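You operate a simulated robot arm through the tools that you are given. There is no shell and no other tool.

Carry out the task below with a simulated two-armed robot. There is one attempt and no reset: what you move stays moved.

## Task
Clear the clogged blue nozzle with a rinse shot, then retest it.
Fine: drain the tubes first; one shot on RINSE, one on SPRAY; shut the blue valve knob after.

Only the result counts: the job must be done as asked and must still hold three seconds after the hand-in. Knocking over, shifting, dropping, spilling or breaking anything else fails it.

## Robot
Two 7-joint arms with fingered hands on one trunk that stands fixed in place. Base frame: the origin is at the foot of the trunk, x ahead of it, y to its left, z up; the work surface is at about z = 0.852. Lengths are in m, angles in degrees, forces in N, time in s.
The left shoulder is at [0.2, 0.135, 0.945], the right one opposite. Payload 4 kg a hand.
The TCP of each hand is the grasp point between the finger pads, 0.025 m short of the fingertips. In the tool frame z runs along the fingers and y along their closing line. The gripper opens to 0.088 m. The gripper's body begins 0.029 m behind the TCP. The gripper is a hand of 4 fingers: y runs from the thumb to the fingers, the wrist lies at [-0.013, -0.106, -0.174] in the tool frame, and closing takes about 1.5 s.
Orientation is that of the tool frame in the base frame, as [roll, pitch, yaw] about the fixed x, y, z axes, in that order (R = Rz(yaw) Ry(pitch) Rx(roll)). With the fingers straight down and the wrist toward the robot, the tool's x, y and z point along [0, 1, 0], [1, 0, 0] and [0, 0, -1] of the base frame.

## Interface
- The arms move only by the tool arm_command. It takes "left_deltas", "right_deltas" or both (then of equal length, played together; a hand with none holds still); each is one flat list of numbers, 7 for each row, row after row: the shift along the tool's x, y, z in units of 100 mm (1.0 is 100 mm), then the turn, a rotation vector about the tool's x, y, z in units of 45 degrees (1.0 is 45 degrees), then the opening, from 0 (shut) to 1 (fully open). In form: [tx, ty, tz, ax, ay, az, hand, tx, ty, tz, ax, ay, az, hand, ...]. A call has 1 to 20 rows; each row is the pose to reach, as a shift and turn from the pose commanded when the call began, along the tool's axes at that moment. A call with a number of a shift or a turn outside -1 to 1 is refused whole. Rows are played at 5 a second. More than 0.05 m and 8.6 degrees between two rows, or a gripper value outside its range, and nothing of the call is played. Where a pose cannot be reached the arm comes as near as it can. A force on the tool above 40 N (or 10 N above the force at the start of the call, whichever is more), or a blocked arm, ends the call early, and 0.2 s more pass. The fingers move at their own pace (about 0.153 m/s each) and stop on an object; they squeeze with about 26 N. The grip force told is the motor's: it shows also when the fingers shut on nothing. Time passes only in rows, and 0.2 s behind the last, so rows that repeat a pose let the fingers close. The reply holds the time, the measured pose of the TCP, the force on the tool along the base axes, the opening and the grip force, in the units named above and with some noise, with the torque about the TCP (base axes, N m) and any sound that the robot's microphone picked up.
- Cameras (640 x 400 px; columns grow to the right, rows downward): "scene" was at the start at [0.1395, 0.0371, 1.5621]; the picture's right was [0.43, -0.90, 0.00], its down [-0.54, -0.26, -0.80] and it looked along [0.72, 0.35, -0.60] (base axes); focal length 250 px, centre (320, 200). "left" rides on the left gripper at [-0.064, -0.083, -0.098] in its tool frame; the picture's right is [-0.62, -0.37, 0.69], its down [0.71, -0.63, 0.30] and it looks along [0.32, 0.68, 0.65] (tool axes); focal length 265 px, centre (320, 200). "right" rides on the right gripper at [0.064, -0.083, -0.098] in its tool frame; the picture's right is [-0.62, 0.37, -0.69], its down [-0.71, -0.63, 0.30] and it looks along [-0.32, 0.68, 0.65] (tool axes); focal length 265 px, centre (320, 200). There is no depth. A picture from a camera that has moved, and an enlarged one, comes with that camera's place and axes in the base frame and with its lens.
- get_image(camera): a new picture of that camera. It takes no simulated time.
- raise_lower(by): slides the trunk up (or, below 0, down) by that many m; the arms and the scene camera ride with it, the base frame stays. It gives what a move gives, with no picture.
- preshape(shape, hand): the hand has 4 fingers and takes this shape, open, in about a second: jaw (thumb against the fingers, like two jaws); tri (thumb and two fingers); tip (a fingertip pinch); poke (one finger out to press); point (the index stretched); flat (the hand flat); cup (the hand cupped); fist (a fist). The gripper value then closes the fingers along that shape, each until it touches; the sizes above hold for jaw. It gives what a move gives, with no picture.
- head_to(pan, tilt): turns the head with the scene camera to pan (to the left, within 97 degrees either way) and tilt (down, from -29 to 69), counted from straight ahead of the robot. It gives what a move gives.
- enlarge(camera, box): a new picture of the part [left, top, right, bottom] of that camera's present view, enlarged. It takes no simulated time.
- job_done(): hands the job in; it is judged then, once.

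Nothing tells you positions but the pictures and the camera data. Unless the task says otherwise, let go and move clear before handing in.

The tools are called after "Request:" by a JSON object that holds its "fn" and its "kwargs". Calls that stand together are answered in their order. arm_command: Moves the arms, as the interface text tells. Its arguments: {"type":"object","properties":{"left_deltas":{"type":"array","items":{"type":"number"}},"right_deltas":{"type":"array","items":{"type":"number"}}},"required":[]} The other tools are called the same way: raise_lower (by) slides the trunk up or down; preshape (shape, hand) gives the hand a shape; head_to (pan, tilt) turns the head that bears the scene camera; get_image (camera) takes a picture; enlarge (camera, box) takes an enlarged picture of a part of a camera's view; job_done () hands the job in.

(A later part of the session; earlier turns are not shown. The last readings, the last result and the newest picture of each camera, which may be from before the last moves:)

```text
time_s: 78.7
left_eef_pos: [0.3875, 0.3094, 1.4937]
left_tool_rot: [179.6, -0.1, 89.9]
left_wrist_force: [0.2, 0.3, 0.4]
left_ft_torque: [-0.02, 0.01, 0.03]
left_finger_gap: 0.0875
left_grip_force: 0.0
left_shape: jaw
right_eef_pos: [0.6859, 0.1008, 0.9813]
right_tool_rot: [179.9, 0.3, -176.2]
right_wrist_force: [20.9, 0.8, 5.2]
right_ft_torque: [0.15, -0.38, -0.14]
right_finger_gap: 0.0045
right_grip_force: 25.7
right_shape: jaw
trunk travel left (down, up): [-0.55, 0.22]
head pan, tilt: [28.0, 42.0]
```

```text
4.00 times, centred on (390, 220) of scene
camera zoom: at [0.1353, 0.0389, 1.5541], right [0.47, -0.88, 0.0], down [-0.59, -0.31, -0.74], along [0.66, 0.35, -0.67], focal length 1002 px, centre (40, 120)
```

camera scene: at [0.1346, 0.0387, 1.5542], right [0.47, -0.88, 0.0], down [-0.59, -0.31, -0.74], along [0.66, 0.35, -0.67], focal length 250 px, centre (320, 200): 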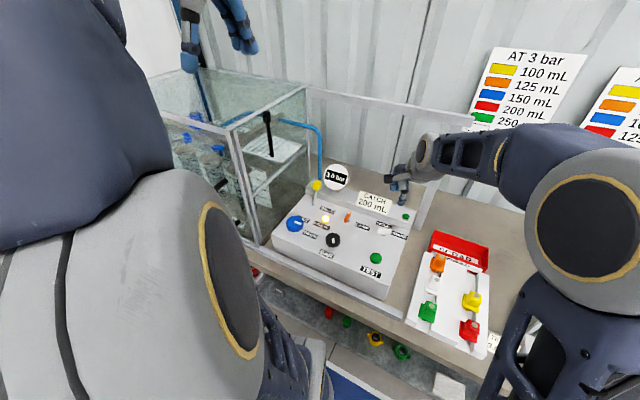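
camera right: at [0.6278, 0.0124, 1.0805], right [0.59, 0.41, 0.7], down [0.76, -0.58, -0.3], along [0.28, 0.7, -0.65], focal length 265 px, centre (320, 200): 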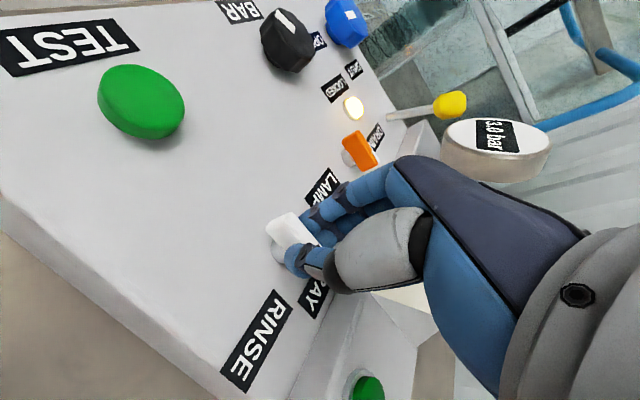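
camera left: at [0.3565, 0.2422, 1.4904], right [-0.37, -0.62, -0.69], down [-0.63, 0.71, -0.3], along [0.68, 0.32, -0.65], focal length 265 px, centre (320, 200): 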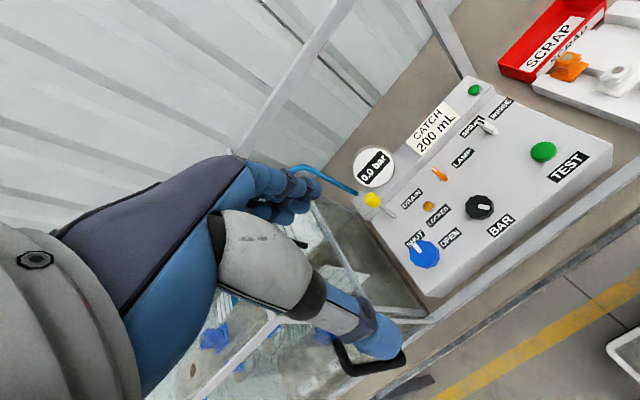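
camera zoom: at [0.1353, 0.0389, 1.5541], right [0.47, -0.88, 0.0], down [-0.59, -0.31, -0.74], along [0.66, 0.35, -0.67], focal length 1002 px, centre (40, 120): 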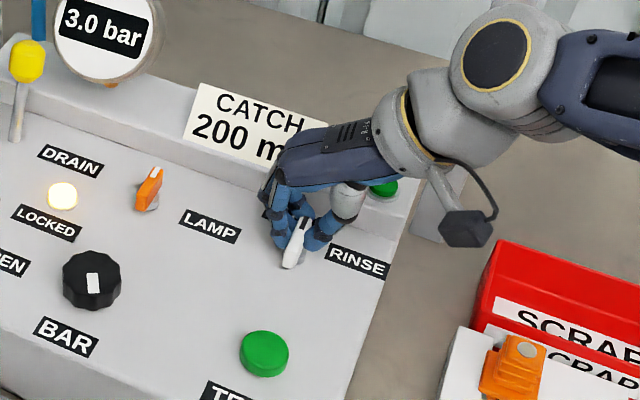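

The bar is back pointing at SPRAY. Releasing and lifting, then verifying.

Request:
{"fn": "arm_command", "kwargs": {"right_deltas": [0, 0, 0, 0, 0, 0, 0.2, 0, 0, 0, 0, 0, 0, 0.45, 0, 0, 0, 0, 0, 0, 0.45, 0, 0, -0.3, 0, 0, 0, 0.45, 0, 0, -0.6, 0, 0, 0, 0.4, 0.3, 0, -1.0, 0, 0, 0, 0.2, 0.7, 0, -1.0, 0, 0, 0, 0, 1.0, -0.1, -1.0, 0, 0, 0, 0]}}

Request:
{"fn": "get_image", "kwargs": {"camera": "right"}}

Request:
{"fn": "enlarge", "kwargs": {"camera": "scene", "box": [340, 170, 440, 270]}}

```text
time_s: 80.5
left_eef_pos: [0.3874, 0.3093, 1.4947]
left_tool_rot: [179.6, 0.0, 90.0]
left_wrist_force: [-0.3, -0.4, 0.6]
left_ft_torque: [0.0, 0.0, 0.0]
left_finger_gap: 0.0876
left_grip_force: 0.1
left_shape: jaw
right_eef_pos: [0.5866, 0.0842, 1.0807]
right_tool_rot: [-180.0, 0.2, -176.1]
right_wrist_force: [0.4, -0.2, 0.4]
right_ft_torque: [-0.02, 0.0, 0.01]
right_finger_gap: 0.0
right_grip_force: 25.9
right_shape: jaw
trunk travel left (down, up): [-0.55, 0.22]
head pan, tilt: [28.0, 42.0]
```

```text
taken
camera right: at [0.5278, -0.0034, 1.18], right [0.59, 0.41, 0.69], down [0.76, -0.58, -0.3], along [0.28, 0.7, -0.65], focal length 265 px, centre (320, 200)
```

right: 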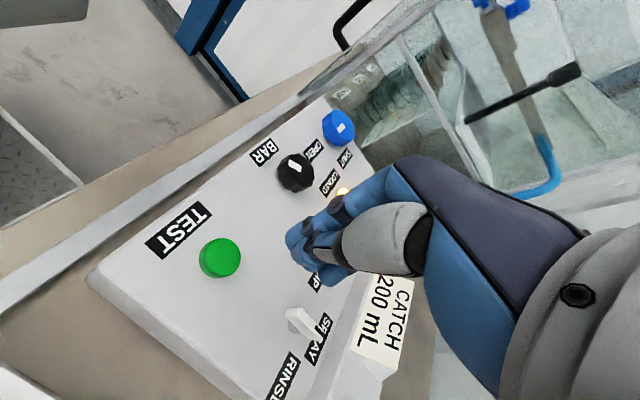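

```text
4.00 times, centred on (390, 220) of scene
camera zoom: at [0.135, 0.0389, 1.5541], right [0.47, -0.88, 0.0], down [-0.59, -0.31, -0.74], along [0.66, 0.35, -0.67], focal length 1002 px, centre (40, 120)
```

zoom: 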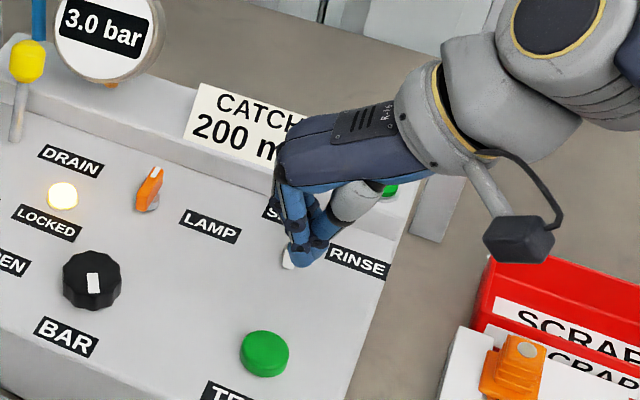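

Request:
{"fn": "enlarge", "kwargs": {"camera": "right", "box": [250, 290, 350, 352]}}

Request:
{"fn": "enlarge", "kwargs": {"camera": "right", "box": [330, 50, 480, 150]}}

```text
6.40 times, centred on (300, 321) of right
camera zoom: at [0.5278, -0.0034, 1.18], right [0.59, 0.41, 0.69], down [0.76, -0.58, -0.3], along [0.28, 0.7, -0.65], focal length 1699 px, centre (448, -574)
```

zoom: 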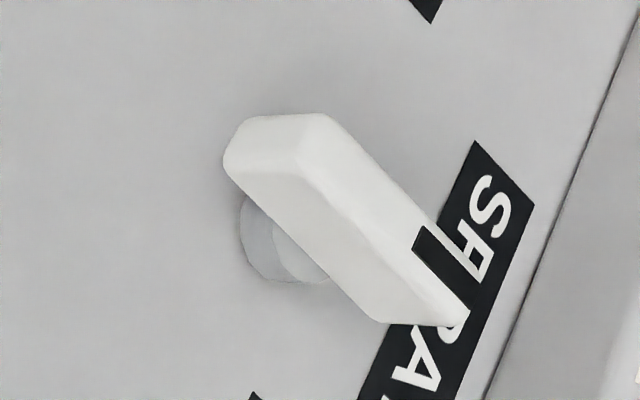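

```text
4.00 times, centred on (405, 100) of right
camera zoom: at [0.5278, -0.0034, 1.18], right [0.59, 0.41, 0.69], down [0.76, -0.58, -0.3], along [0.28, 0.7, -0.65], focal length 1062 px, centre (-20, 600)
```

zoom: 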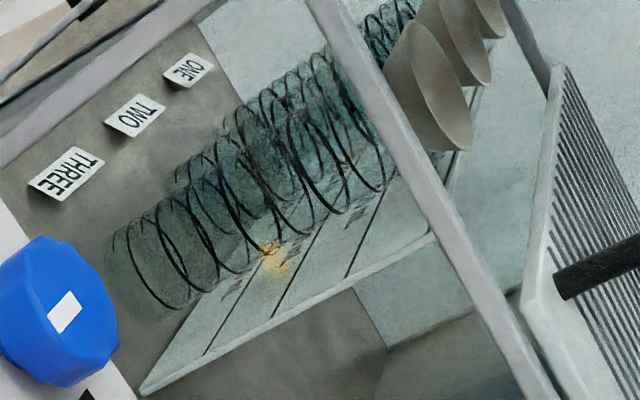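

The selector points at SPRAY again, tubes empty, gauge 3.0 bar. Now down over TEST and one press-and-release to the same depth as before.

Request:
{"fn": "arm_command", "kwargs": {"right_deltas": [0.11, 0.09, 0.3, 0, 0, 0, 0, 0.11, 0.09, 0.6, 0, 0, 0, 0, 0.11, 0.09, 0.8, 0, 0, 0, 0, 0.11, 0.09, 0.85, 0, 0, 0, 0]}}

Request:
{"fn": "enlarge", "kwargs": {"camera": "scene", "box": [330, 190, 430, 290]}}

Request:
{"fn": "get_image", "kwargs": {"camera": "right"}}

```text
time_s: 81.5
left_eef_pos: [0.3868, 0.3095, 1.4948]
left_tool_rot: [179.6, -0.1, 90.1]
left_wrist_force: [0.1, 0.3, -0.5]
left_ft_torque: [0.0, 0.02, -0.01]
left_finger_gap: 0.0878
left_grip_force: 0.1
left_shape: jaw
right_eef_pos: [0.5728, 0.0914, 0.9955]
right_tool_rot: [-179.9, 0.1, -176.3]
right_wrist_force: [0.9, -0.5, -1.1]
right_ft_torque: [0.02, 0.02, 0.01]
right_finger_gap: 0.0
right_grip_force: 26.3
right_shape: jaw
trunk travel left (down, up): [-0.55, 0.22]
head pan, tilt: [28.0, 42.0]
```

```text
4.00 times, centred on (380, 240) of scene
camera zoom: at [0.1347, 0.0388, 1.5542], right [0.47, -0.88, 0.0], down [-0.59, -0.31, -0.74], along [0.66, 0.35, -0.67], focal length 1002 px, centre (80, 40)
```

zoom: 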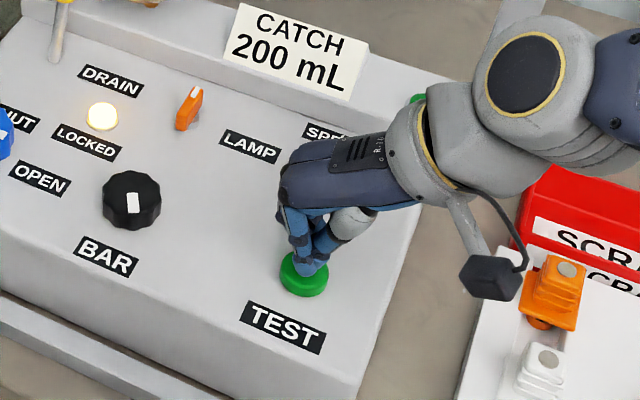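

```text
taken
camera right: at [0.5152, 0.0028, 1.0948], right [0.59, 0.41, 0.69], down [0.76, -0.58, -0.3], along [0.28, 0.7, -0.65], focal length 265 px, centre (320, 200)
```

right: 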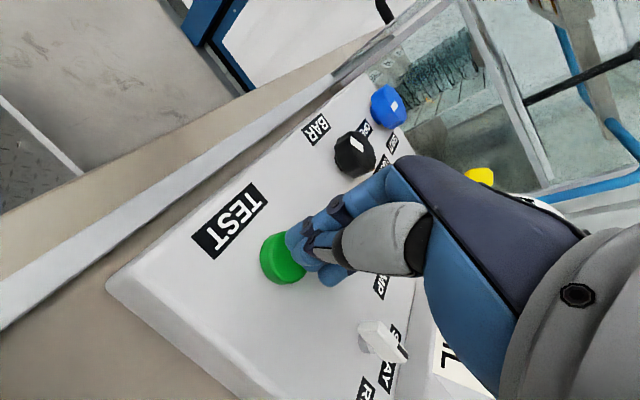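

Request:
{"fn": "arm_command", "kwargs": {"right_deltas": [0, 0, 0.08, 0, 0, 0, 0, 0, 0, 0.13, 0, 0, 0, 0, 0, 0, 0.17, 0, 0, 0, 0, 0, 0, 0.08, 0, 0, 0, 0, 0, 0, -0.1, 0, 0, 0, 0]}}

Request:
{"fn": "enlarge", "kwargs": {"camera": "scene", "box": [160, 70, 320, 250]}}

Request:
{"fn": "enlarge", "kwargs": {"camera": "right", "box": [340, 0, 640, 190]}}

```text
time_s: 82.7
left_eef_pos: [0.3862, 0.3089, 1.4935]
left_tool_rot: [179.6, -0.1, 90.0]
left_wrist_force: [0.0, 0.0, -0.5]
left_ft_torque: [-0.01, 0.02, -0.01]
left_finger_gap: 0.0878
left_grip_force: 0.0
left_shape: jaw
right_eef_pos: [0.573, 0.0916, 1.0066]
right_tool_rot: [-179.9, 0.1, -176.2]
right_wrist_force: [-0.1, -0.5, -0.3]
right_ft_torque: [-0.02, 0.0, 0.0]
right_finger_gap: 0.0
right_grip_force: 26.2
right_shape: jaw
trunk travel left (down, up): [-0.55, 0.22]
head pan, tilt: [28.0, 42.0]
heard: click
```

```text
2.22 times, centred on (240, 160) of scene
camera zoom: at [0.1348, 0.0388, 1.5541], right [0.47, -0.88, 0.0], down [-0.59, -0.31, -0.74], along [0.66, 0.35, -0.67], focal length 557 px, centre (498, 289)
```

zoom: 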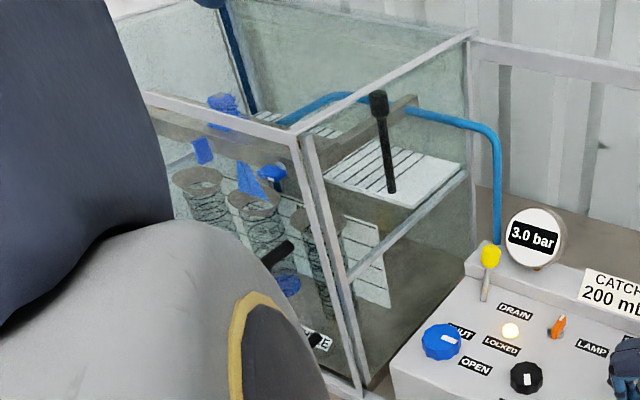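

```text
2.11 times, centred on (490, 95) of right
camera zoom: at [0.5155, 0.0034, 1.1046], right [0.59, 0.41, 0.69], down [0.76, -0.58, -0.3], along [0.28, 0.7, -0.65], focal length 559 px, centre (-38, 421)
```

zoom: 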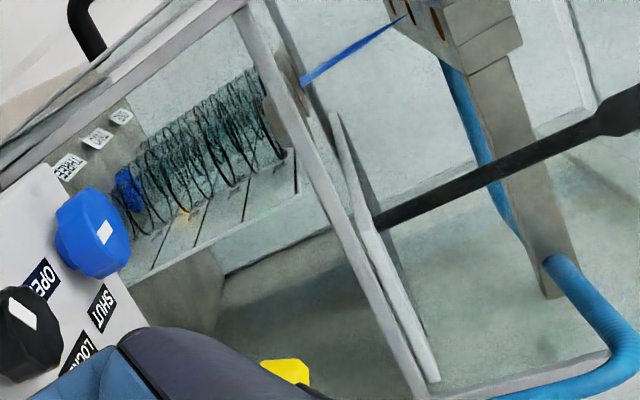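

A blue spray fan is now visible and tube TWO is filling. I'll wait for the shot to finish.

Request:
{"fn": "arm_command", "kwargs": {"right_deltas": [0, 0, -0.2, 0, 0, 0, 0, 0, 0, -0.4, 0, 0, 0, 0, 0, 0, -0.5, 0, 0, 0, 0, 0, 0, -0.5, 0, 0, 0, 0, 0, 0, -0.5, 0, 0, 0, 0]}}

Request:
{"fn": "enlarge", "kwargs": {"camera": "scene", "box": [170, 110, 260, 220]}}

Request:
{"fn": "enlarge", "kwargs": {"camera": "right", "box": [340, 0, 640, 190]}}

Request:
{"fn": "arm_command", "kwargs": {"right_deltas": [0, 0, 0, 0, 0, 0, 0, 0, 0, 0, 0, 0, 0, 0, 0, 0, 0, 0, 0, 0, 0, 0, 0, 0, 0, 0, 0, 0, 0, 0, 0, 0, 0, 0, 0, 0, 0, 0, 0, 0, 0, 0, 0, 0, 0, 0, 0, 0, 0, 0, 0, 0, 0, 0, 0, 0, 0, 0, 0, 0, 0, 0, 0, 0, 0, 0, 0, 0, 0, 0]}}

Request:
{"fn": "enlarge", "kwargs": {"camera": "scene", "box": [170, 110, 260, 220]}}

Request:
{"fn": "enlarge", "kwargs": {"camera": "right", "box": [340, 0, 640, 190]}}

```text
time_s: 83.8
left_eef_pos: [0.3866, 0.3098, 1.4945]
left_tool_rot: [179.6, -0.2, 90.0]
left_wrist_force: [-0.2, -0.1, 0.7]
left_ft_torque: [-0.01, -0.01, 0.0]
left_finger_gap: 0.0878
left_grip_force: 0.1
left_shape: jaw
right_eef_pos: [0.5743, 0.092, 1.0583]
right_tool_rot: [-179.9, 0.0, -176.2]
right_wrist_force: [0.2, -0.2, -0.2]
right_ft_torque: [-0.02, 0.01, -0.04]
right_finger_gap: 0.0
right_grip_force: 26.4
right_shape: jaw
trunk travel left (down, up): [-0.55, 0.22]
head pan, tilt: [28.0, 42.0]
```

```text
3.64 times, centred on (215, 165) of scene
camera zoom: at [0.1347, 0.0388, 1.5542], right [0.47, -0.88, 0.0], down [-0.59, -0.31, -0.74], along [0.66, 0.35, -0.67], focal length 911 px, centre (702, 327)
```

zoom: 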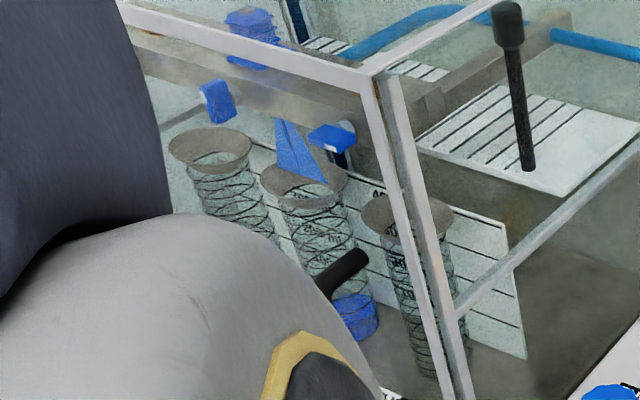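

```text
2.11 times, centred on (490, 95) of right
camera zoom: at [0.5163, 0.0039, 1.1564], right [0.59, 0.41, 0.69], down [0.76, -0.58, -0.3], along [0.28, 0.7, -0.65], focal length 559 px, centre (-38, 421)
```

zoom: 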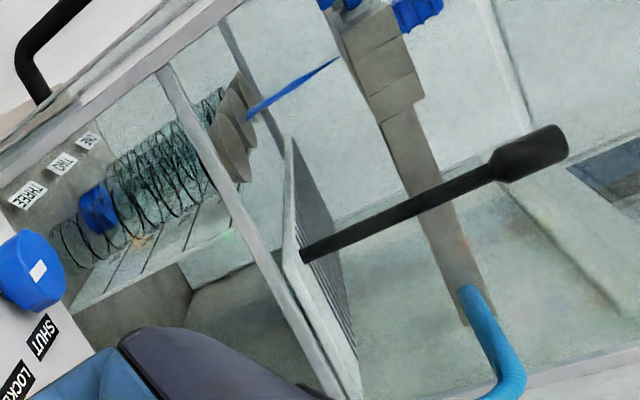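

```text
time_s: 86.0
left_eef_pos: [0.3859, 0.3096, 1.4937]
left_tool_rot: [179.6, -0.1, 90.0]
left_wrist_force: [0.5, 0.6, -0.6]
left_ft_torque: [0.01, 0.0, 0.0]
left_finger_gap: 0.0876
left_grip_force: 0.1
left_shape: jaw
right_eef_pos: [0.5746, 0.092, 1.0587]
right_tool_rot: [-179.9, 0.1, -176.1]
right_wrist_force: [-0.1, 0.6, -0.5]
right_ft_torque: [-0.03, 0.04, -0.02]
right_finger_gap: 0.0
right_grip_force: 25.9
right_shape: jaw
trunk travel left (down, up): [-0.55, 0.22]
head pan, tilt: [28.0, 42.0]
```

```text
3.64 times, centred on (215, 165) of scene
camera zoom: at [0.1347, 0.0388, 1.5542], right [0.47, -0.88, 0.0], down [-0.59, -0.31, -0.74], along [0.66, 0.35, -0.67], focal length 911 px, centre (702, 327)
```

zoom: 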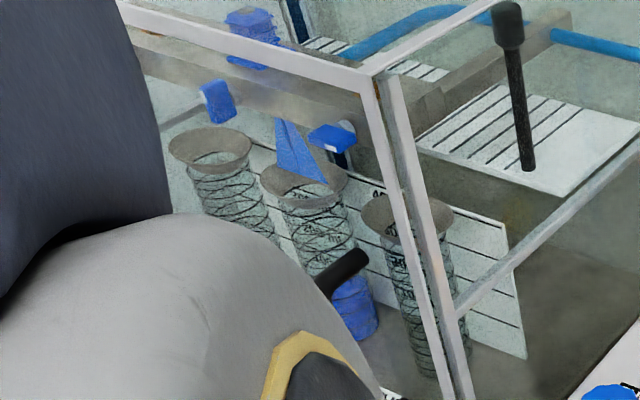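

```text
2.11 times, centred on (490, 95) of right
camera zoom: at [0.5163, 0.0038, 1.1563], right [0.59, 0.41, 0.69], down [0.76, -0.58, -0.3], along [0.28, 0.7, -0.65], focal length 559 px, centre (-38, 421)
```

zoom: 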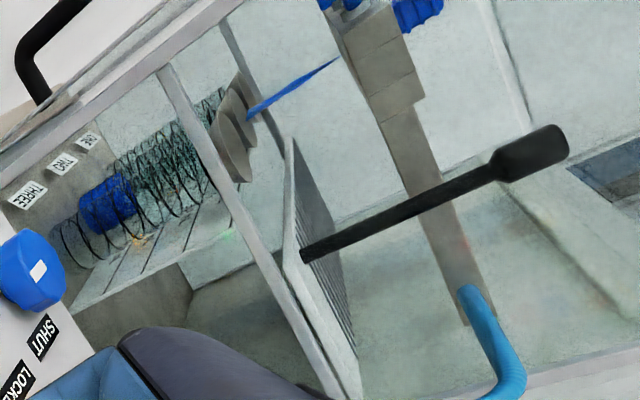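

The fan is full and the level already exceeds the old clogged catch. I'll keep waiting until the jet stops.

Request:
{"fn": "arm_command", "kwargs": {"right_deltas": [0, 0, 0, 0, 0, 0, 0, 0, 0, 0, 0, 0, 0, 0, 0, 0, 0, 0, 0, 0, 0, 0, 0, 0, 0, 0, 0, 0, 0, 0, 0, 0, 0, 0, 0, 0, 0, 0, 0, 0, 0, 0, 0, 0, 0, 0, 0, 0, 0, 0, 0, 0, 0, 0, 0, 0, 0, 0, 0, 0, 0, 0, 0, 0, 0, 0, 0, 0, 0, 0, 0, 0, 0, 0, 0, 0, 0, 0, 0, 0, 0, 0, 0, 0, 0, 0, 0, 0, 0, 0, 0, 0, 0, 0, 0, 0, 0, 0, 0, 0, 0, 0, 0, 0, 0]}}

Request:
{"fn": "enlarge", "kwargs": {"camera": "right", "box": [340, 0, 640, 190]}}

Request:
{"fn": "enlarge", "kwargs": {"camera": "scene", "box": [270, 150, 410, 280]}}

```text
time_s: 89.2
left_eef_pos: [0.3864, 0.3095, 1.4946]
left_tool_rot: [179.6, -0.2, 90.0]
left_wrist_force: [-0.4, -1.0, -0.8]
left_ft_torque: [0.01, 0.01, 0.02]
left_finger_gap: 0.0877
left_grip_force: 0.1
left_shape: jaw
right_eef_pos: [0.5736, 0.092, 1.0567]
right_tool_rot: [-179.9, 0.0, -176.3]
right_wrist_force: [-0.1, 0.5, 0.9]
right_ft_torque: [-0.03, 0.01, 0.0]
right_finger_gap: 0.0001
right_grip_force: 26.1
right_shape: jaw
trunk travel left (down, up): [-0.55, 0.22]
head pan, tilt: [28.0, 42.0]
```

```text
2.11 times, centred on (490, 95) of right
camera zoom: at [0.5163, 0.0038, 1.1563], right [0.59, 0.41, 0.69], down [0.76, -0.58, -0.3], along [0.28, 0.7, -0.65], focal length 559 px, centre (-38, 421)
```

zoom: 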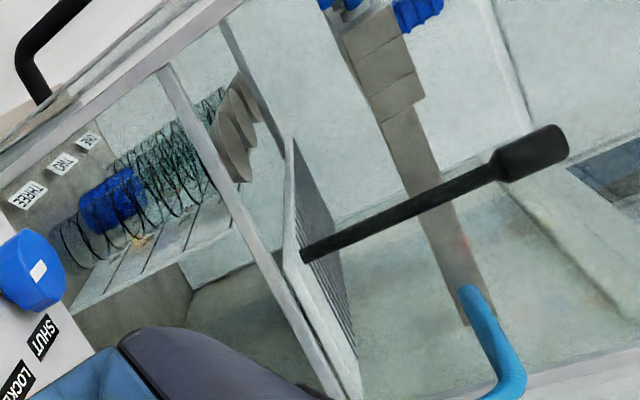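

```text
3.08 times, centred on (340, 215) of scene
camera zoom: at [0.1347, 0.0388, 1.5542], right [0.47, -0.88, 0.0], down [-0.59, -0.31, -0.74], along [0.66, 0.35, -0.67], focal length 771 px, centre (258, 154)
```

zoom: 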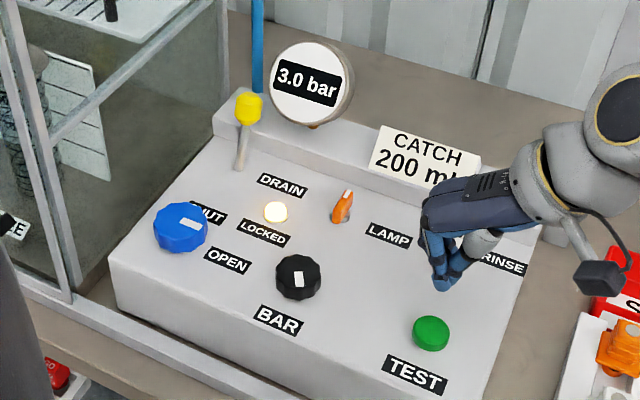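

The jet has stopped. I'll check the caught level in tube TWO against the scale.

Request:
{"fn": "enlarge", "kwargs": {"camera": "right", "box": [350, 40, 470, 140]}}

Request:
{"fn": "enlarge", "kwargs": {"camera": "scene", "box": [200, 140, 260, 220]}}

```text
4.00 times, centred on (410, 90) of right
camera zoom: at [0.5163, 0.0038, 1.1563], right [0.59, 0.41, 0.69], down [0.76, -0.58, -0.3], along [0.28, 0.7, -0.65], focal length 1062 px, centre (-40, 640)
```

zoom: 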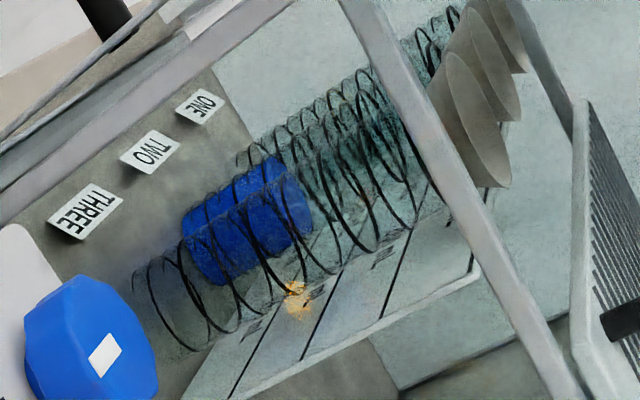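

```text
5.00 times, centred on (230, 180) of scene
camera zoom: at [0.1347, 0.0388, 1.5542], right [0.47, -0.88, 0.0], down [-0.59, -0.31, -0.74], along [0.66, 0.35, -0.67], focal length 1252 px, centre (770, 300)
```

zoom: 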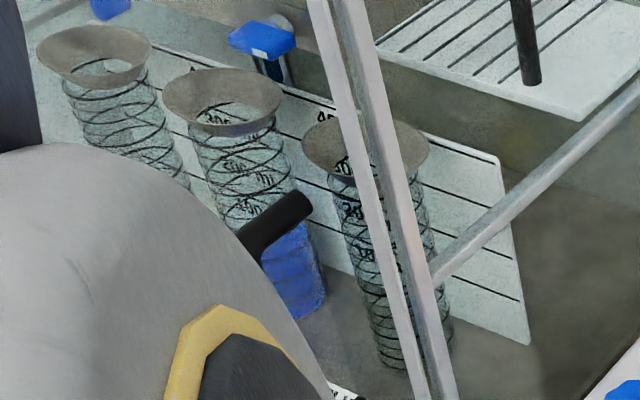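

Tube TWO is filled to about the third mark (≈150 mL for blue at 3 bar) – the nozzle is clear. Now I go back to the blue knob to shut the valve.

Request:
{"fn": "arm_command", "kwargs": {"right_deltas": [-0.05, 0.1, -0.3, 0, 0, 0, 0, -0.15, 0.4, -0.6, 0, 0, 0, 0.2, -0.2, 0.7, -0.85, 0, 0, 0, 0.5, -0.27, 0.985, -0.85, 0, 0, 0, 0.8]}}

Request:
{"fn": "arm_command", "kwargs": {"right_deltas": [-0.02, 0.33, 0, 0, 0, 0, 1, -0.04, 0.66, 0, 0, 0, 0, 1, -0.066, 0.998, 0, 0, 0, 0, 1]}}

Request:
{"fn": "arm_command", "kwargs": {"right_deltas": [0.05, 0.24, 0, 0, 0, 0, 1, 0.1, 0.48, 0, 0, 0, 0, 1, 0.15, 0.711, 0, 0, 0, 0, 1]}}

Request:
{"fn": "get_image", "kwargs": {"camera": "right"}}

Request:
{"fn": "get_image", "kwargs": {"camera": "scene"}}

```text
time_s: 90.2
left_eef_pos: [0.3861, 0.3086, 1.4936]
left_tool_rot: [179.6, -0.1, 90.0]
left_wrist_force: [0.1, -0.3, -0.8]
left_ft_torque: [0.03, 0.02, 0.01]
left_finger_gap: 0.0878
left_grip_force: 0.0
left_shape: jaw
right_eef_pos: [0.5954, 0.1903, 1.1415]
right_tool_rot: [-179.9, 0.1, -176.2]
right_wrist_force: [-0.2, -0.1, 1.1]
right_ft_torque: [-0.03, 0.02, -0.01]
right_finger_gap: 0.0701
right_grip_force: 0.1
right_shape: jaw
trunk travel left (down, up): [-0.55, 0.22]
head pan, tilt: [28.0, 42.0]
```

```text
time_s: 91.0
left_eef_pos: [0.3863, 0.309, 1.4954]
left_tool_rot: [179.6, -0.1, 90.0]
left_wrist_force: [0.0, -0.7, 0.2]
left_ft_torque: [0.02, 0.03, 0.0]
left_finger_gap: 0.0879
left_grip_force: 0.1
left_shape: jaw
right_eef_pos: [0.5963, 0.2911, 1.1416]
right_tool_rot: [-179.9, 0.1, -176.2]
right_wrist_force: [1.4, 0.3, -0.6]
right_ft_torque: [0.02, -0.01, -0.02]
right_finger_gap: 0.0877
right_grip_force: 0.0
right_shape: jaw
trunk travel left (down, up): [-0.55, 0.22]
head pan, tilt: [28.0, 42.0]
```

```text
time_s: 91.8
left_eef_pos: [0.3874, 0.3083, 1.4936]
left_tool_rot: [179.6, -0.1, 90.0]
left_wrist_force: [-1.4, 0.3, 0.4]
left_ft_torque: [0.01, 0.02, 0.0]
left_finger_gap: 0.0877
left_grip_force: 0.1
left_shape: jaw
right_eef_pos: [0.5748, 0.3623, 1.1402]
right_tool_rot: [-179.8, 0.2, -176.1]
right_wrist_force: [0.0, -0.7, 0.5]
right_ft_torque: [0.03, 0.01, 0.03]
right_finger_gap: 0.088
right_grip_force: 0.1
right_shape: jaw
trunk travel left (down, up): [-0.55, 0.22]
head pan, tilt: [28.0, 42.0]
```

```text
taken
camera right: at [0.5172, 0.2737, 1.2387], right [0.59, 0.41, 0.69], down [0.76, -0.58, -0.3], along [0.28, 0.7, -0.65], focal length 265 px, centre (320, 200)
```

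right: 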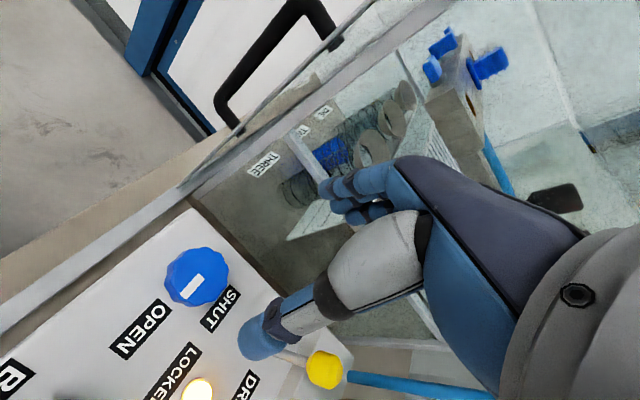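

```text
taken
camera scene: at [0.1348, 0.0385, 1.5542], right [0.47, -0.88, 0.0], down [-0.59, -0.31, -0.74], along [0.66, 0.35, -0.67], focal length 250 px, centre (320, 200)
```

scene: 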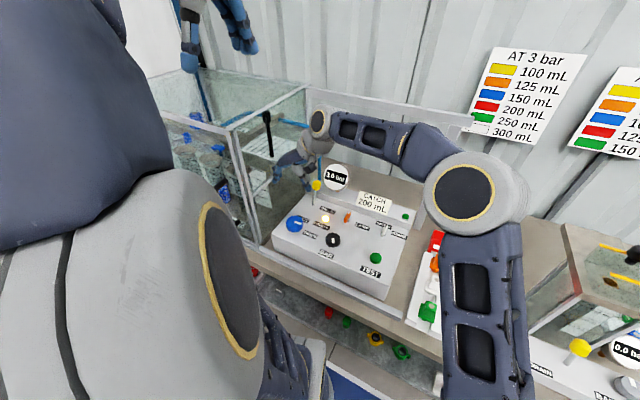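

Above the knob. Rotating clockwise 49° so that the coming counter-clockwise turn fits, while lowering a little.

Request:
{"fn": "arm_command", "kwargs": {"right_deltas": [0.02, 0, 0.05, 0, 0, 0.16, 1, 0.04, 0, 0.1, 0, 0, 0.32, 1, 0.04, 0, 0.2, 0, 0, 0.48, 1, 0.04, 0, 0.3, 0, 0, 0.64, 1, 0.04, 0, 0.4, 0, 0, 0.8, 1, 0.04, 0, 0.5, 0, 0, 0.96, 1, 0.04, 0, 0.6, 0, 0, 1.0, 1]}}

Request:
{"fn": "get_image", "kwargs": {"camera": "right"}}

Request:
{"fn": "get_image", "kwargs": {"camera": "scene"}}

```text
time_s: 93.5
left_eef_pos: [0.3858, 0.3095, 1.4946]
left_tool_rot: [179.6, -0.1, 90.0]
left_wrist_force: [0.5, -0.1, -1.1]
left_ft_torque: [0.03, 0.03, -0.02]
left_finger_gap: 0.0878
left_grip_force: 0.0
left_shape: jaw
right_eef_pos: [0.57, 0.3609, 1.081]
right_tool_rot: [180.0, 0.1, 138.7]
right_wrist_force: [0.1, -0.3, 0.2]
right_ft_torque: [0.02, 0.01, 0.0]
right_finger_gap: 0.0881
right_grip_force: 0.1
right_shape: jaw
trunk travel left (down, up): [-0.55, 0.22]
head pan, tilt: [28.0, 42.0]
```

```text
taken
camera right: at [0.4675, 0.3405, 1.1797], right [0.71, -0.13, 0.69], down [0.12, -0.95, -0.3], along [0.7, 0.3, -0.65], focal length 265 px, centre (320, 200)
```

right: 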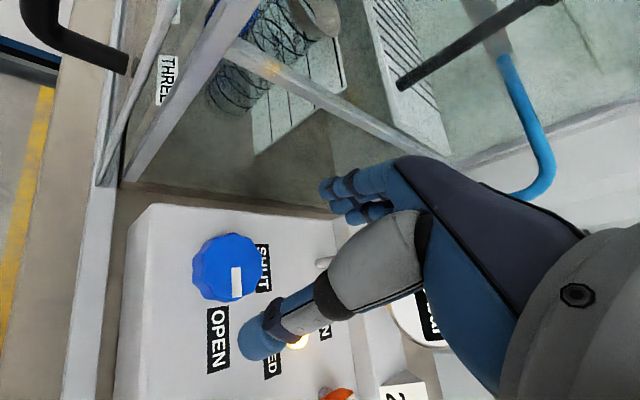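

```text
taken
camera scene: at [0.1348, 0.0387, 1.5542], right [0.47, -0.88, 0.0], down [-0.59, -0.31, -0.74], along [0.66, 0.35, -0.67], focal length 250 px, centre (320, 200)
```

scene: 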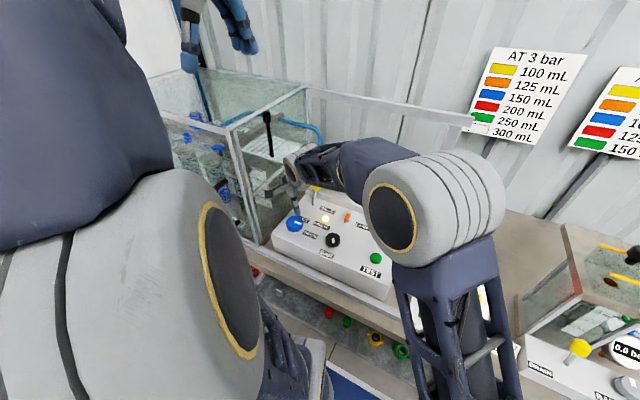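

Centered over the knob. Lowering around it.

Request:
{"fn": "arm_command", "kwargs": {"right_deltas": [0, 0, 0.3, 0, 0, 0, 1, 0, 0, 0.6, 0, 0, 0, 1, 0, 0, 0.85, 0, 0, 0, 1, 0, 0, 1.0, 0, 0, 0, 1]}}

Request:
{"fn": "get_image", "kwargs": {"camera": "right"}}

Request:
{"fn": "enlarge", "kwargs": {"camera": "scene", "box": [250, 150, 410, 265]}}

```text
time_s: 94.5
left_eef_pos: [0.3866, 0.3094, 1.4934]
left_tool_rot: [179.7, -0.1, 90.0]
left_wrist_force: [0.3, 0.1, 0.8]
left_ft_torque: [-0.04, 0.01, 0.0]
left_finger_gap: 0.0876
left_grip_force: 0.1
left_shape: jaw
right_eef_pos: [0.57, 0.3628, 0.9818]
right_tool_rot: [-179.9, 0.2, 138.8]
right_wrist_force: [0.1, 0.0, -0.2]
right_ft_torque: [0.01, -0.01, -0.01]
right_finger_gap: 0.088
right_grip_force: 0.1
right_shape: jaw
trunk travel left (down, up): [-0.55, 0.22]
head pan, tilt: [28.0, 42.0]
```

```text
taken
camera right: at [0.4684, 0.3415, 1.0798], right [0.71, -0.13, 0.69], down [0.12, -0.95, -0.3], along [0.7, 0.3, -0.65], focal length 265 px, centre (320, 200)
```

right: 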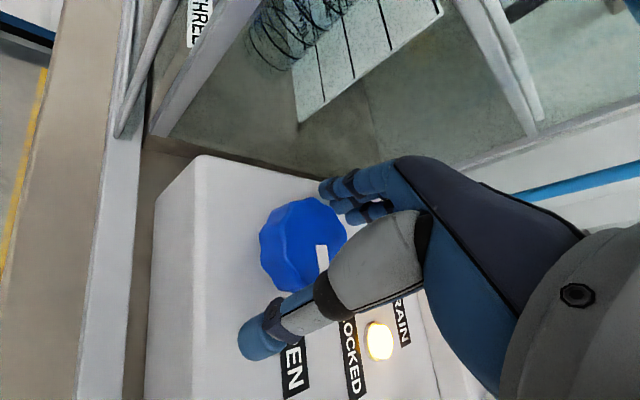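

```text
3.48 times, centred on (330, 208) of scene
camera zoom: at [0.1347, 0.0387, 1.5542], right [0.47, -0.88, 0.0], down [-0.59, -0.31, -0.74], along [0.66, 0.35, -0.67], focal length 871 px, centre (285, 174)
```

zoom: 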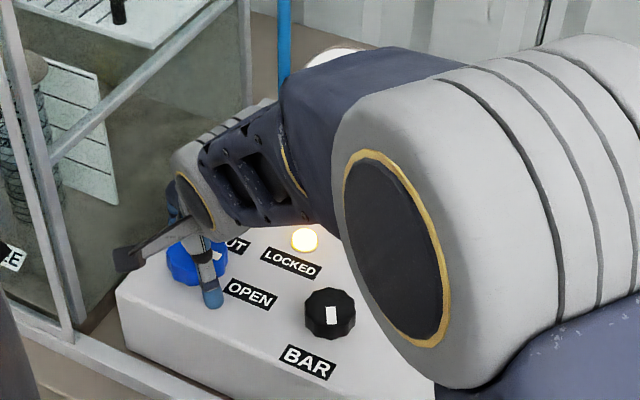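

Straddling the knob. Down 6 mm more and close on it.

Request:
{"fn": "arm_command", "kwargs": {"right_deltas": [0, 0, 0.06, 0, 0, 0, 1, 0, 0, 0.06, 0, 0, 0, 0.7, 0, 0, 0.06, 0, 0, 0, 0.5, 0, 0, 0.06, 0, 0, 0, 0.3, 0, 0, 0.06, 0, 0, 0, 0.3, 0, 0, 0.06, 0, 0, 0, 0.3]}}

Request:
{"fn": "arm_command", "kwargs": {"right_deltas": [0, 0, 0, 0, 0, -0.166, 0.3, 0, 0, 0, 0, 0, -0.333, 0.3, 0, 0, 0, 0, 0, -0.5, 0.3, 0, 0, 0, 0, 0, -0.666, 0.3, 0, 0, 0, 0, 0, -0.833, 0.3, 0, 0, 0, 0, 0, -1.0, 0.3]}}

Request:
{"fn": "get_image", "kwargs": {"camera": "right"}}

```text
time_s: 95.8
left_eef_pos: [0.3874, 0.3091, 1.4944]
left_tool_rot: [179.6, -0.1, 90.0]
left_wrist_force: [0.1, 0.1, -0.9]
left_ft_torque: [-0.01, -0.03, -0.01]
left_finger_gap: 0.0875
left_grip_force: 0.1
left_shape: jaw
right_eef_pos: [0.5714, 0.3635, 0.9754]
right_tool_rot: [-180.0, 0.0, 138.8]
right_wrist_force: [-1.4, 0.5, -1.5]
right_ft_torque: [0.05, -0.02, 0.02]
right_finger_gap: 0.0464
right_grip_force: 25.7
right_shape: jaw
trunk travel left (down, up): [-0.55, 0.22]
head pan, tilt: [28.0, 42.0]
```

```text
time_s: 97.2
left_eef_pos: [0.3863, 0.3097, 1.4947]
left_tool_rot: [179.5, -0.1, 90.0]
left_wrist_force: [0.3, 0.1, 0.7]
left_ft_torque: [0.0, 0.02, 0.01]
left_finger_gap: 0.0876
left_grip_force: 0.0
left_shape: jaw
right_eef_pos: [0.5723, 0.3611, 0.9733]
right_tool_rot: [-179.9, 0.2, -176.1]
right_wrist_force: [10.2, -5.0, 5.1]
right_ft_torque: [-0.02, -0.19, -0.14]
right_finger_gap: 0.0461
right_grip_force: 25.7
right_shape: jaw
trunk travel left (down, up): [-0.55, 0.22]
head pan, tilt: [28.0, 42.0]
```

```text
taken
camera right: at [0.5136, 0.273, 1.0734], right [0.59, 0.41, 0.69], down [0.76, -0.58, -0.3], along [0.28, 0.7, -0.65], focal length 265 px, centre (320, 200)
```

right: 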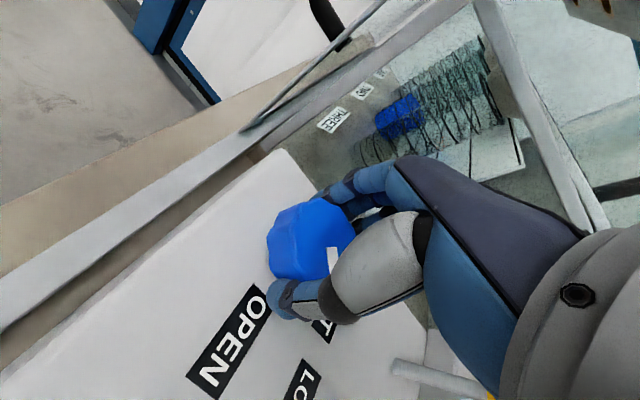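

Turned 45°. Now the second 45° to SHUT.

Request:
{"fn": "arm_command", "kwargs": {"right_deltas": [-0.01, -0.005, 0, 0, 0, -0.166, 0.3, -0.01, -0.005, 0, 0, 0, -0.333, 0.3, -0.01, -0.005, 0, 0, 0, -0.5, 0.3, -0.01, -0.005, 0, 0, 0, -0.666, 0.3, -0.01, -0.005, 0, 0, 0, -0.833, 0.3, -0.01, -0.005, 0, 0, 0, -1.0, 0.3]}}

Request:
{"fn": "get_image", "kwargs": {"camera": "right"}}

Request:
{"fn": "get_image", "kwargs": {"camera": "scene"}}

Request:
{"fn": "enlarge", "kwargs": {"camera": "scene", "box": [250, 150, 410, 265]}}

```text
time_s: 98.7
left_eef_pos: [0.387, 0.3087, 1.4935]
left_tool_rot: [179.6, 0.0, 89.9]
left_wrist_force: [-0.3, 0.0, 0.3]
left_ft_torque: [-0.04, 0.0, -0.02]
left_finger_gap: 0.0877
left_grip_force: 0.0
left_shape: jaw
right_eef_pos: [0.5723, 0.3609, 0.9746]
right_tool_rot: [180.0, 0.1, -131.1]
right_wrist_force: [16.7, 3.0, 1.9]
right_ft_torque: [0.02, -0.36, -0.3]
right_finger_gap: 0.0455
right_grip_force: 25.5
right_shape: jaw
trunk travel left (down, up): [-0.55, 0.22]
head pan, tilt: [28.0, 42.0]
```

```text
taken
camera right: at [0.594, 0.257, 1.0738], right [0.13, 0.71, 0.69], down [0.95, 0.12, -0.3], along [-0.3, 0.69, -0.65], focal length 265 px, centre (320, 200)
```

right: 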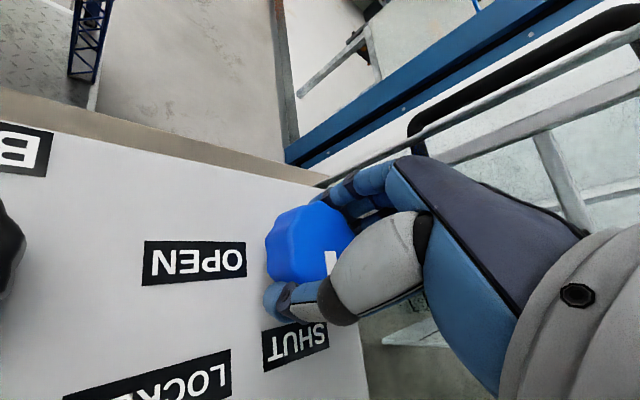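

```text
taken
camera scene: at [0.1353, 0.0388, 1.5542], right [0.47, -0.88, 0.0], down [-0.59, -0.31, -0.74], along [0.66, 0.35, -0.67], focal length 250 px, centre (320, 200)
```

scene: 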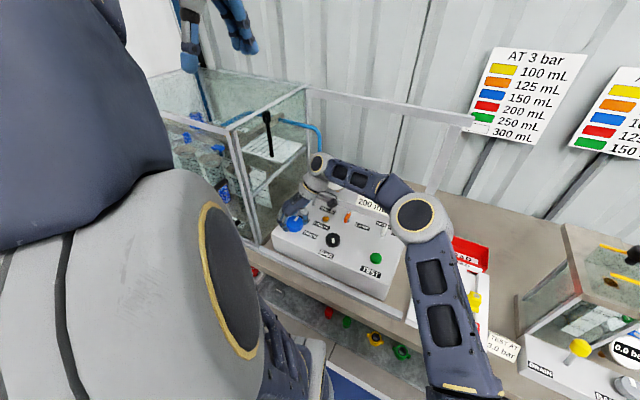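

```text
3.48 times, centred on (330, 208) of scene
camera zoom: at [0.1353, 0.0388, 1.5542], right [0.47, -0.88, 0.0], down [-0.59, -0.31, -0.74], along [0.66, 0.35, -0.67], focal length 871 px, centre (285, 174)
```

zoom: 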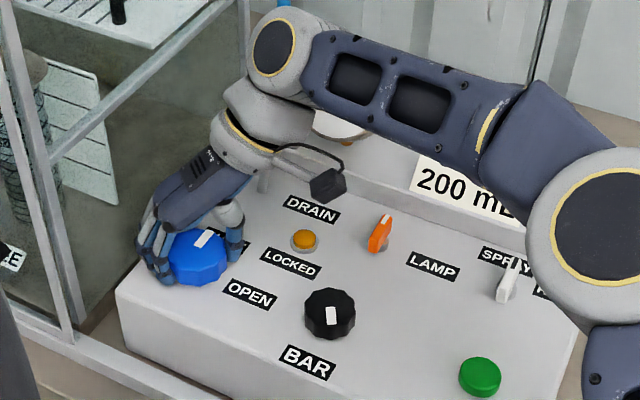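

LOCKED is off and the mark points to SHUT. A few degrees more to seat it firmly, then release and lift.

Request:
{"fn": "arm_command", "kwargs": {"right_deltas": [0, 0, 0, 0, 0, -0.07, 0.3, 0, 0, 0, 0, 0, -0.13, 0.3]}}

Request:
{"fn": "arm_command", "kwargs": {"right_deltas": [0, 0, 0, 0, 0, 0, 0.6, 0, 0, 0, 0, 0, 0, 1, 0, 0, 0, 0, 0, 0, 1, 0, 0, -0.3, 0, 0, 0, 1, 0, 0, -0.6, 0, 0, 0, 1, 0, 0, -1.0, 0, 0, 0, 1]}}

Request:
{"fn": "get_image", "kwargs": {"camera": "right"}}

Request:
{"fn": "enlarge", "kwargs": {"camera": "scene", "box": [250, 150, 410, 265]}}

```text
time_s: 99.2
left_eef_pos: [0.3872, 0.3095, 1.4947]
left_tool_rot: [179.6, 0.0, 90.0]
left_wrist_force: [-0.3, 0.4, 0.0]
left_ft_torque: [0.02, 0.03, 0.03]
left_finger_gap: 0.0877
left_grip_force: 0.1
left_shape: jaw
right_eef_pos: [0.5707, 0.3613, 0.9751]
right_tool_rot: [-179.8, 0.0, -125.3]
right_wrist_force: [18.8, 2.7, 3.4]
right_ft_torque: [0.0, -0.38, -0.36]
right_finger_gap: 0.0452
right_grip_force: 26.0
right_shape: jaw
trunk travel left (down, up): [-0.55, 0.22]
head pan, tilt: [28.0, 42.0]
```

```text
time_s: 100.7
left_eef_pos: [0.3873, 0.3101, 1.4945]
left_tool_rot: [179.6, -0.1, 90.0]
left_wrist_force: [1.5, -0.4, 1.4]
left_ft_torque: [0.01, 0.02, 0.02]
left_finger_gap: 0.0874
left_grip_force: 0.1
left_shape: jaw
right_eef_pos: [0.5718, 0.3608, 1.076]
right_tool_rot: [-180.0, -0.1, -125.4]
right_wrist_force: [0.2, -0.3, 1.0]
right_ft_torque: [0.03, 0.01, 0.01]
right_finger_gap: 0.0875
right_grip_force: 0.0
right_shape: jaw
trunk travel left (down, up): [-0.55, 0.22]
head pan, tilt: [28.0, 42.0]
```

```text
taken
camera right: at [0.6039, 0.2592, 1.1753], right [0.06, 0.72, 0.69], down [0.93, 0.22, -0.3], along [-0.37, 0.66, -0.66], focal length 265 px, centre (320, 200)
```

right: 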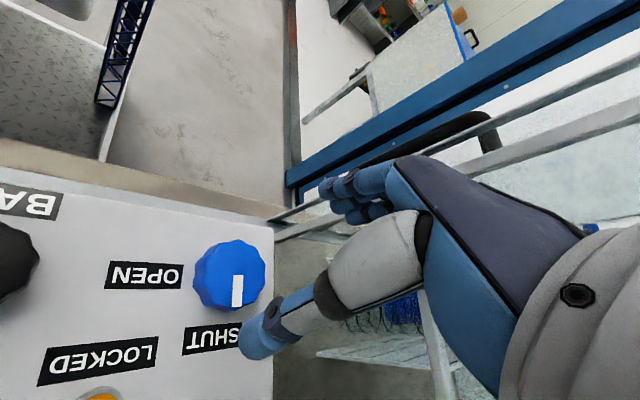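

```text
3.48 times, centred on (330, 208) of scene
camera zoom: at [0.135, 0.0388, 1.5541], right [0.47, -0.88, 0.0], down [-0.59, -0.31, -0.74], along [0.66, 0.35, -0.67], focal length 871 px, centre (285, 174)
```

zoom: 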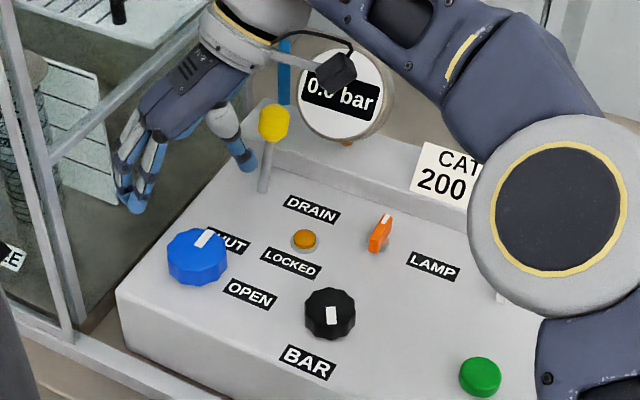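

Gauge reads 0.0 bar, LOCKED off, knob on SHUT. I'll lift and withdraw the right hand clear of the bench.

Request:
{"fn": "arm_command", "kwargs": {"right_deltas": [0, 0, -0.3, 0, 0, 0, 1, 0, 0, -0.6, 0, 0, 0, 1, 0.2, -0.15, -0.9, 0, 0, 0, 1, 0.5, -0.35, -1.0, 0, 0, 0, 1, 0.8, -0.56, -1.0, 0, 0, 0, 1]}}

Request:
{"fn": "arm_command", "kwargs": {"right_deltas": [0.25, -0.18, -0.1, 0, 0, 0.166, 1, 0.5, -0.36, -0.2, 0, 0, 0.333, 1, 0.75, -0.54, -0.3, 0, 0, 0.5, 1, 0.85, -0.6, -0.4, 0, 0, 0.666, 1, 0.85, -0.6, -0.5, 0, 0, 0.833, 1, 0.85, -0.6, -0.5, 0, 0, 1.0, 1]}}

Request:
{"fn": "get_image", "kwargs": {"camera": "right"}}

Request:
{"fn": "get_image", "kwargs": {"camera": "scene"}}

Request:
{"fn": "enlarge", "kwargs": {"camera": "scene", "box": [265, 150, 405, 290]}}

```text
time_s: 101.8
left_eef_pos: [0.386, 0.3091, 1.4934]
left_tool_rot: [179.6, -0.2, 90.0]
left_wrist_force: [0.2, -0.4, -0.9]
left_ft_torque: [-0.01, 0.03, 0.02]
left_finger_gap: 0.0879
left_grip_force: 0.0
left_shape: jaw
right_eef_pos: [0.5717, 0.2647, 1.1771]
right_tool_rot: [-179.9, -0.2, -125.2]
right_wrist_force: [-0.1, 0.0, -0.8]
right_ft_torque: [-0.04, -0.01, 0.01]
right_finger_gap: 0.0878
right_grip_force: 0.0
right_shape: jaw
trunk travel left (down, up): [-0.55, 0.22]
head pan, tilt: [28.0, 42.0]
```

```text
time_s: 103.2
left_eef_pos: [0.3878, 0.3094, 1.4942]
left_tool_rot: [179.6, 0.0, 89.9]
left_wrist_force: [-0.6, 0.1, -0.2]
left_ft_torque: [0.03, 0.0, -0.01]
left_finger_gap: 0.0876
left_grip_force: 0.0
left_shape: jaw
right_eef_pos: [0.5707, 0.159, 1.2248]
right_tool_rot: [-179.8, 0.0, -170.5]
right_wrist_force: [-0.2, 0.6, -0.3]
right_ft_torque: [-0.05, 0.0, -0.01]
right_finger_gap: 0.0878
right_grip_force: 0.0
right_shape: jaw
trunk travel left (down, up): [-0.55, 0.22]
head pan, tilt: [28.0, 42.0]
```

```text
taken
camera right: at [0.5219, 0.0662, 1.3233], right [0.55, 0.47, 0.69], down [0.81, -0.5, -0.3], along [0.21, 0.73, -0.65], focal length 265 px, centre (320, 200)
```

right: 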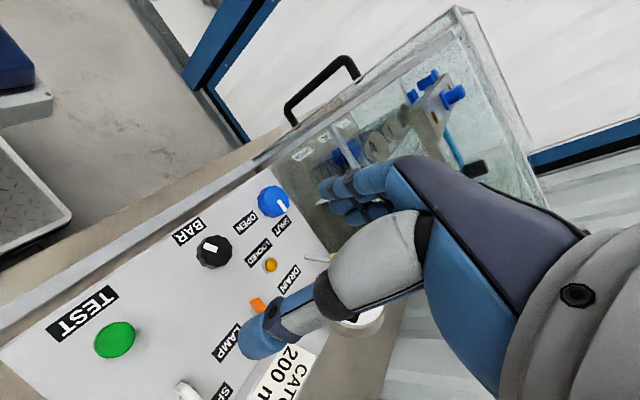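

```text
taken
camera scene: at [0.1349, 0.0388, 1.5542], right [0.47, -0.88, 0.0], down [-0.59, -0.31, -0.74], along [0.66, 0.35, -0.67], focal length 250 px, centre (320, 200)
```

scene: 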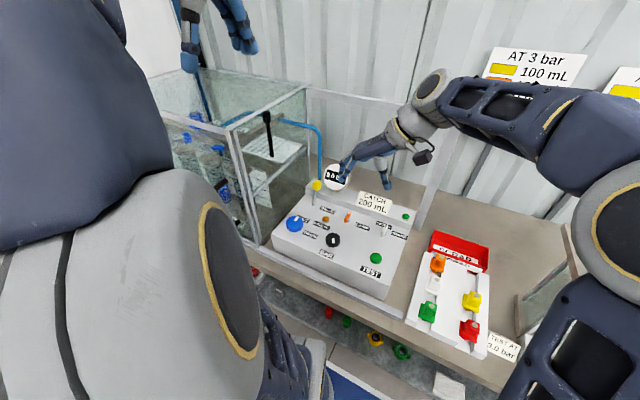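

```text
2.86 times, centred on (335, 220) of scene
camera zoom: at [0.1349, 0.0388, 1.5542], right [0.47, -0.88, 0.0], down [-0.59, -0.31, -0.74], along [0.66, 0.35, -0.67], focal length 716 px, centre (277, 143)
```

zoom: 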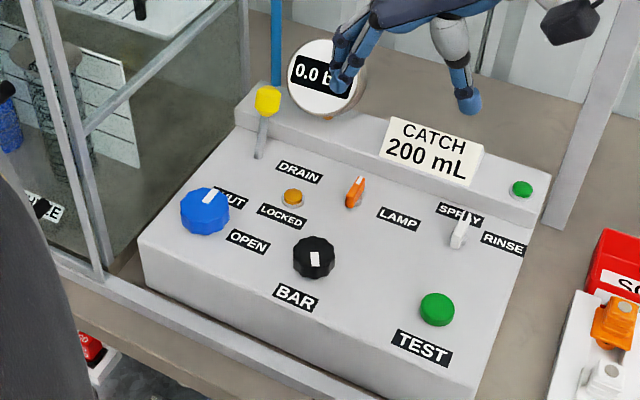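

All controls are as wanted: SHUT, 0.0 bar, selector on SPRAY, drain lever at rest. One last look at tube TWO's level and the nozzle.

Request:
{"fn": "enlarge", "kwargs": {"camera": "right", "box": [280, 100, 420, 190]}}

Request:
{"fn": "head_to", "kwargs": {"pan": 5, "tilt": 36}}

Request:
{"fn": "get_image", "kwargs": {"camera": "scene"}}

Request:
{"fn": "enlarge", "kwargs": {"camera": "scene", "box": [60, 150, 220, 310]}}

```text
4.44 times, centred on (350, 145) of right
camera zoom: at [0.5219, 0.0662, 1.3233], right [0.55, 0.47, 0.69], down [0.81, -0.5, -0.3], along [0.21, 0.73, -0.65], focal length 1180 px, centre (187, 444)
```

zoom: 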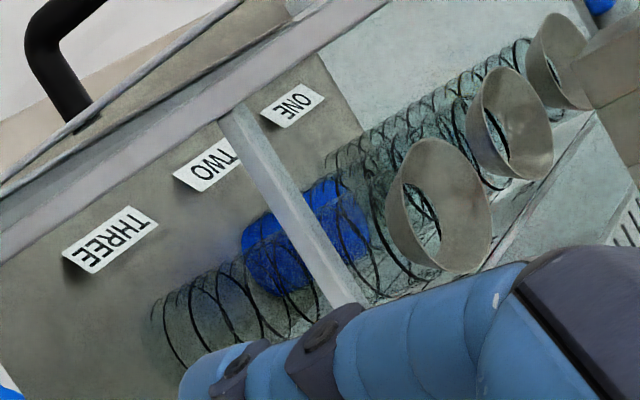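

```text
time_s: 104.1
left_eef_pos: [0.3873, 0.3088, 1.4945]
left_tool_rot: [179.7, -0.1, 90.0]
left_wrist_force: [-0.2, -0.1, -0.2]
left_ft_torque: [0.0, 0.02, -0.03]
left_finger_gap: 0.0874
left_grip_force: 0.1
left_shape: jaw
right_eef_pos: [0.5707, 0.1597, 1.224]
right_tool_rot: [-179.9, 0.0, -170.4]
right_wrist_force: [0.3, -0.7, 0.0]
right_ft_torque: [0.01, 0.01, 0.01]
right_finger_gap: 0.0879
right_grip_force: 0.1
right_shape: jaw
trunk travel left (down, up): [-0.55, 0.22]
head pan, tilt: [5.0, 36.0]
```

```text
taken
camera scene: at [0.1481, 0.0072, 1.5631], right [0.09, -1.0, 0.0], down [-0.59, -0.05, -0.81], along [0.81, 0.07, -0.59], focal length 250 px, centre (320, 200)
```

scene: 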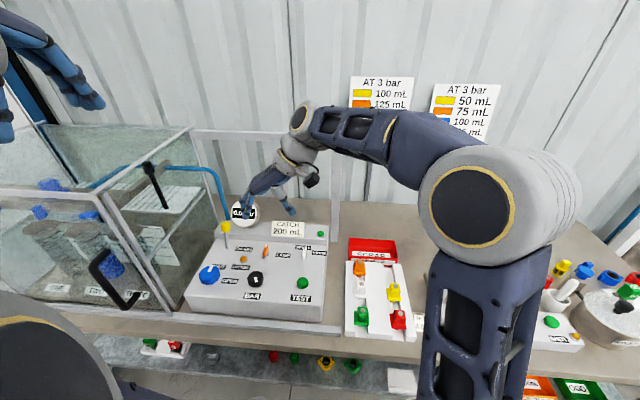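

```text
2.50 times, centred on (140, 230) of scene
camera zoom: at [0.1481, 0.0072, 1.5631], right [0.09, -1.0, 0.0], down [-0.59, -0.05, -0.81], along [0.81, 0.07, -0.59], focal length 626 px, centre (770, 125)
```

zoom: 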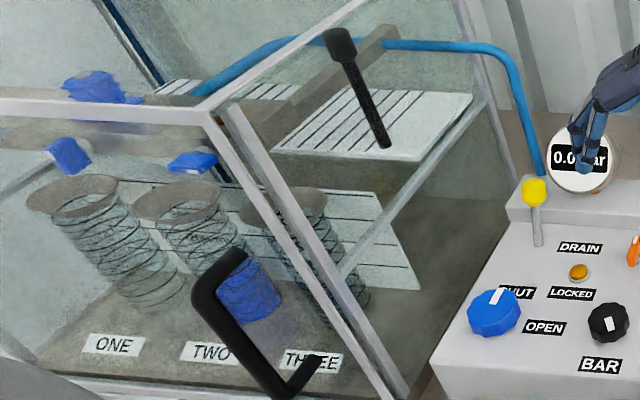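

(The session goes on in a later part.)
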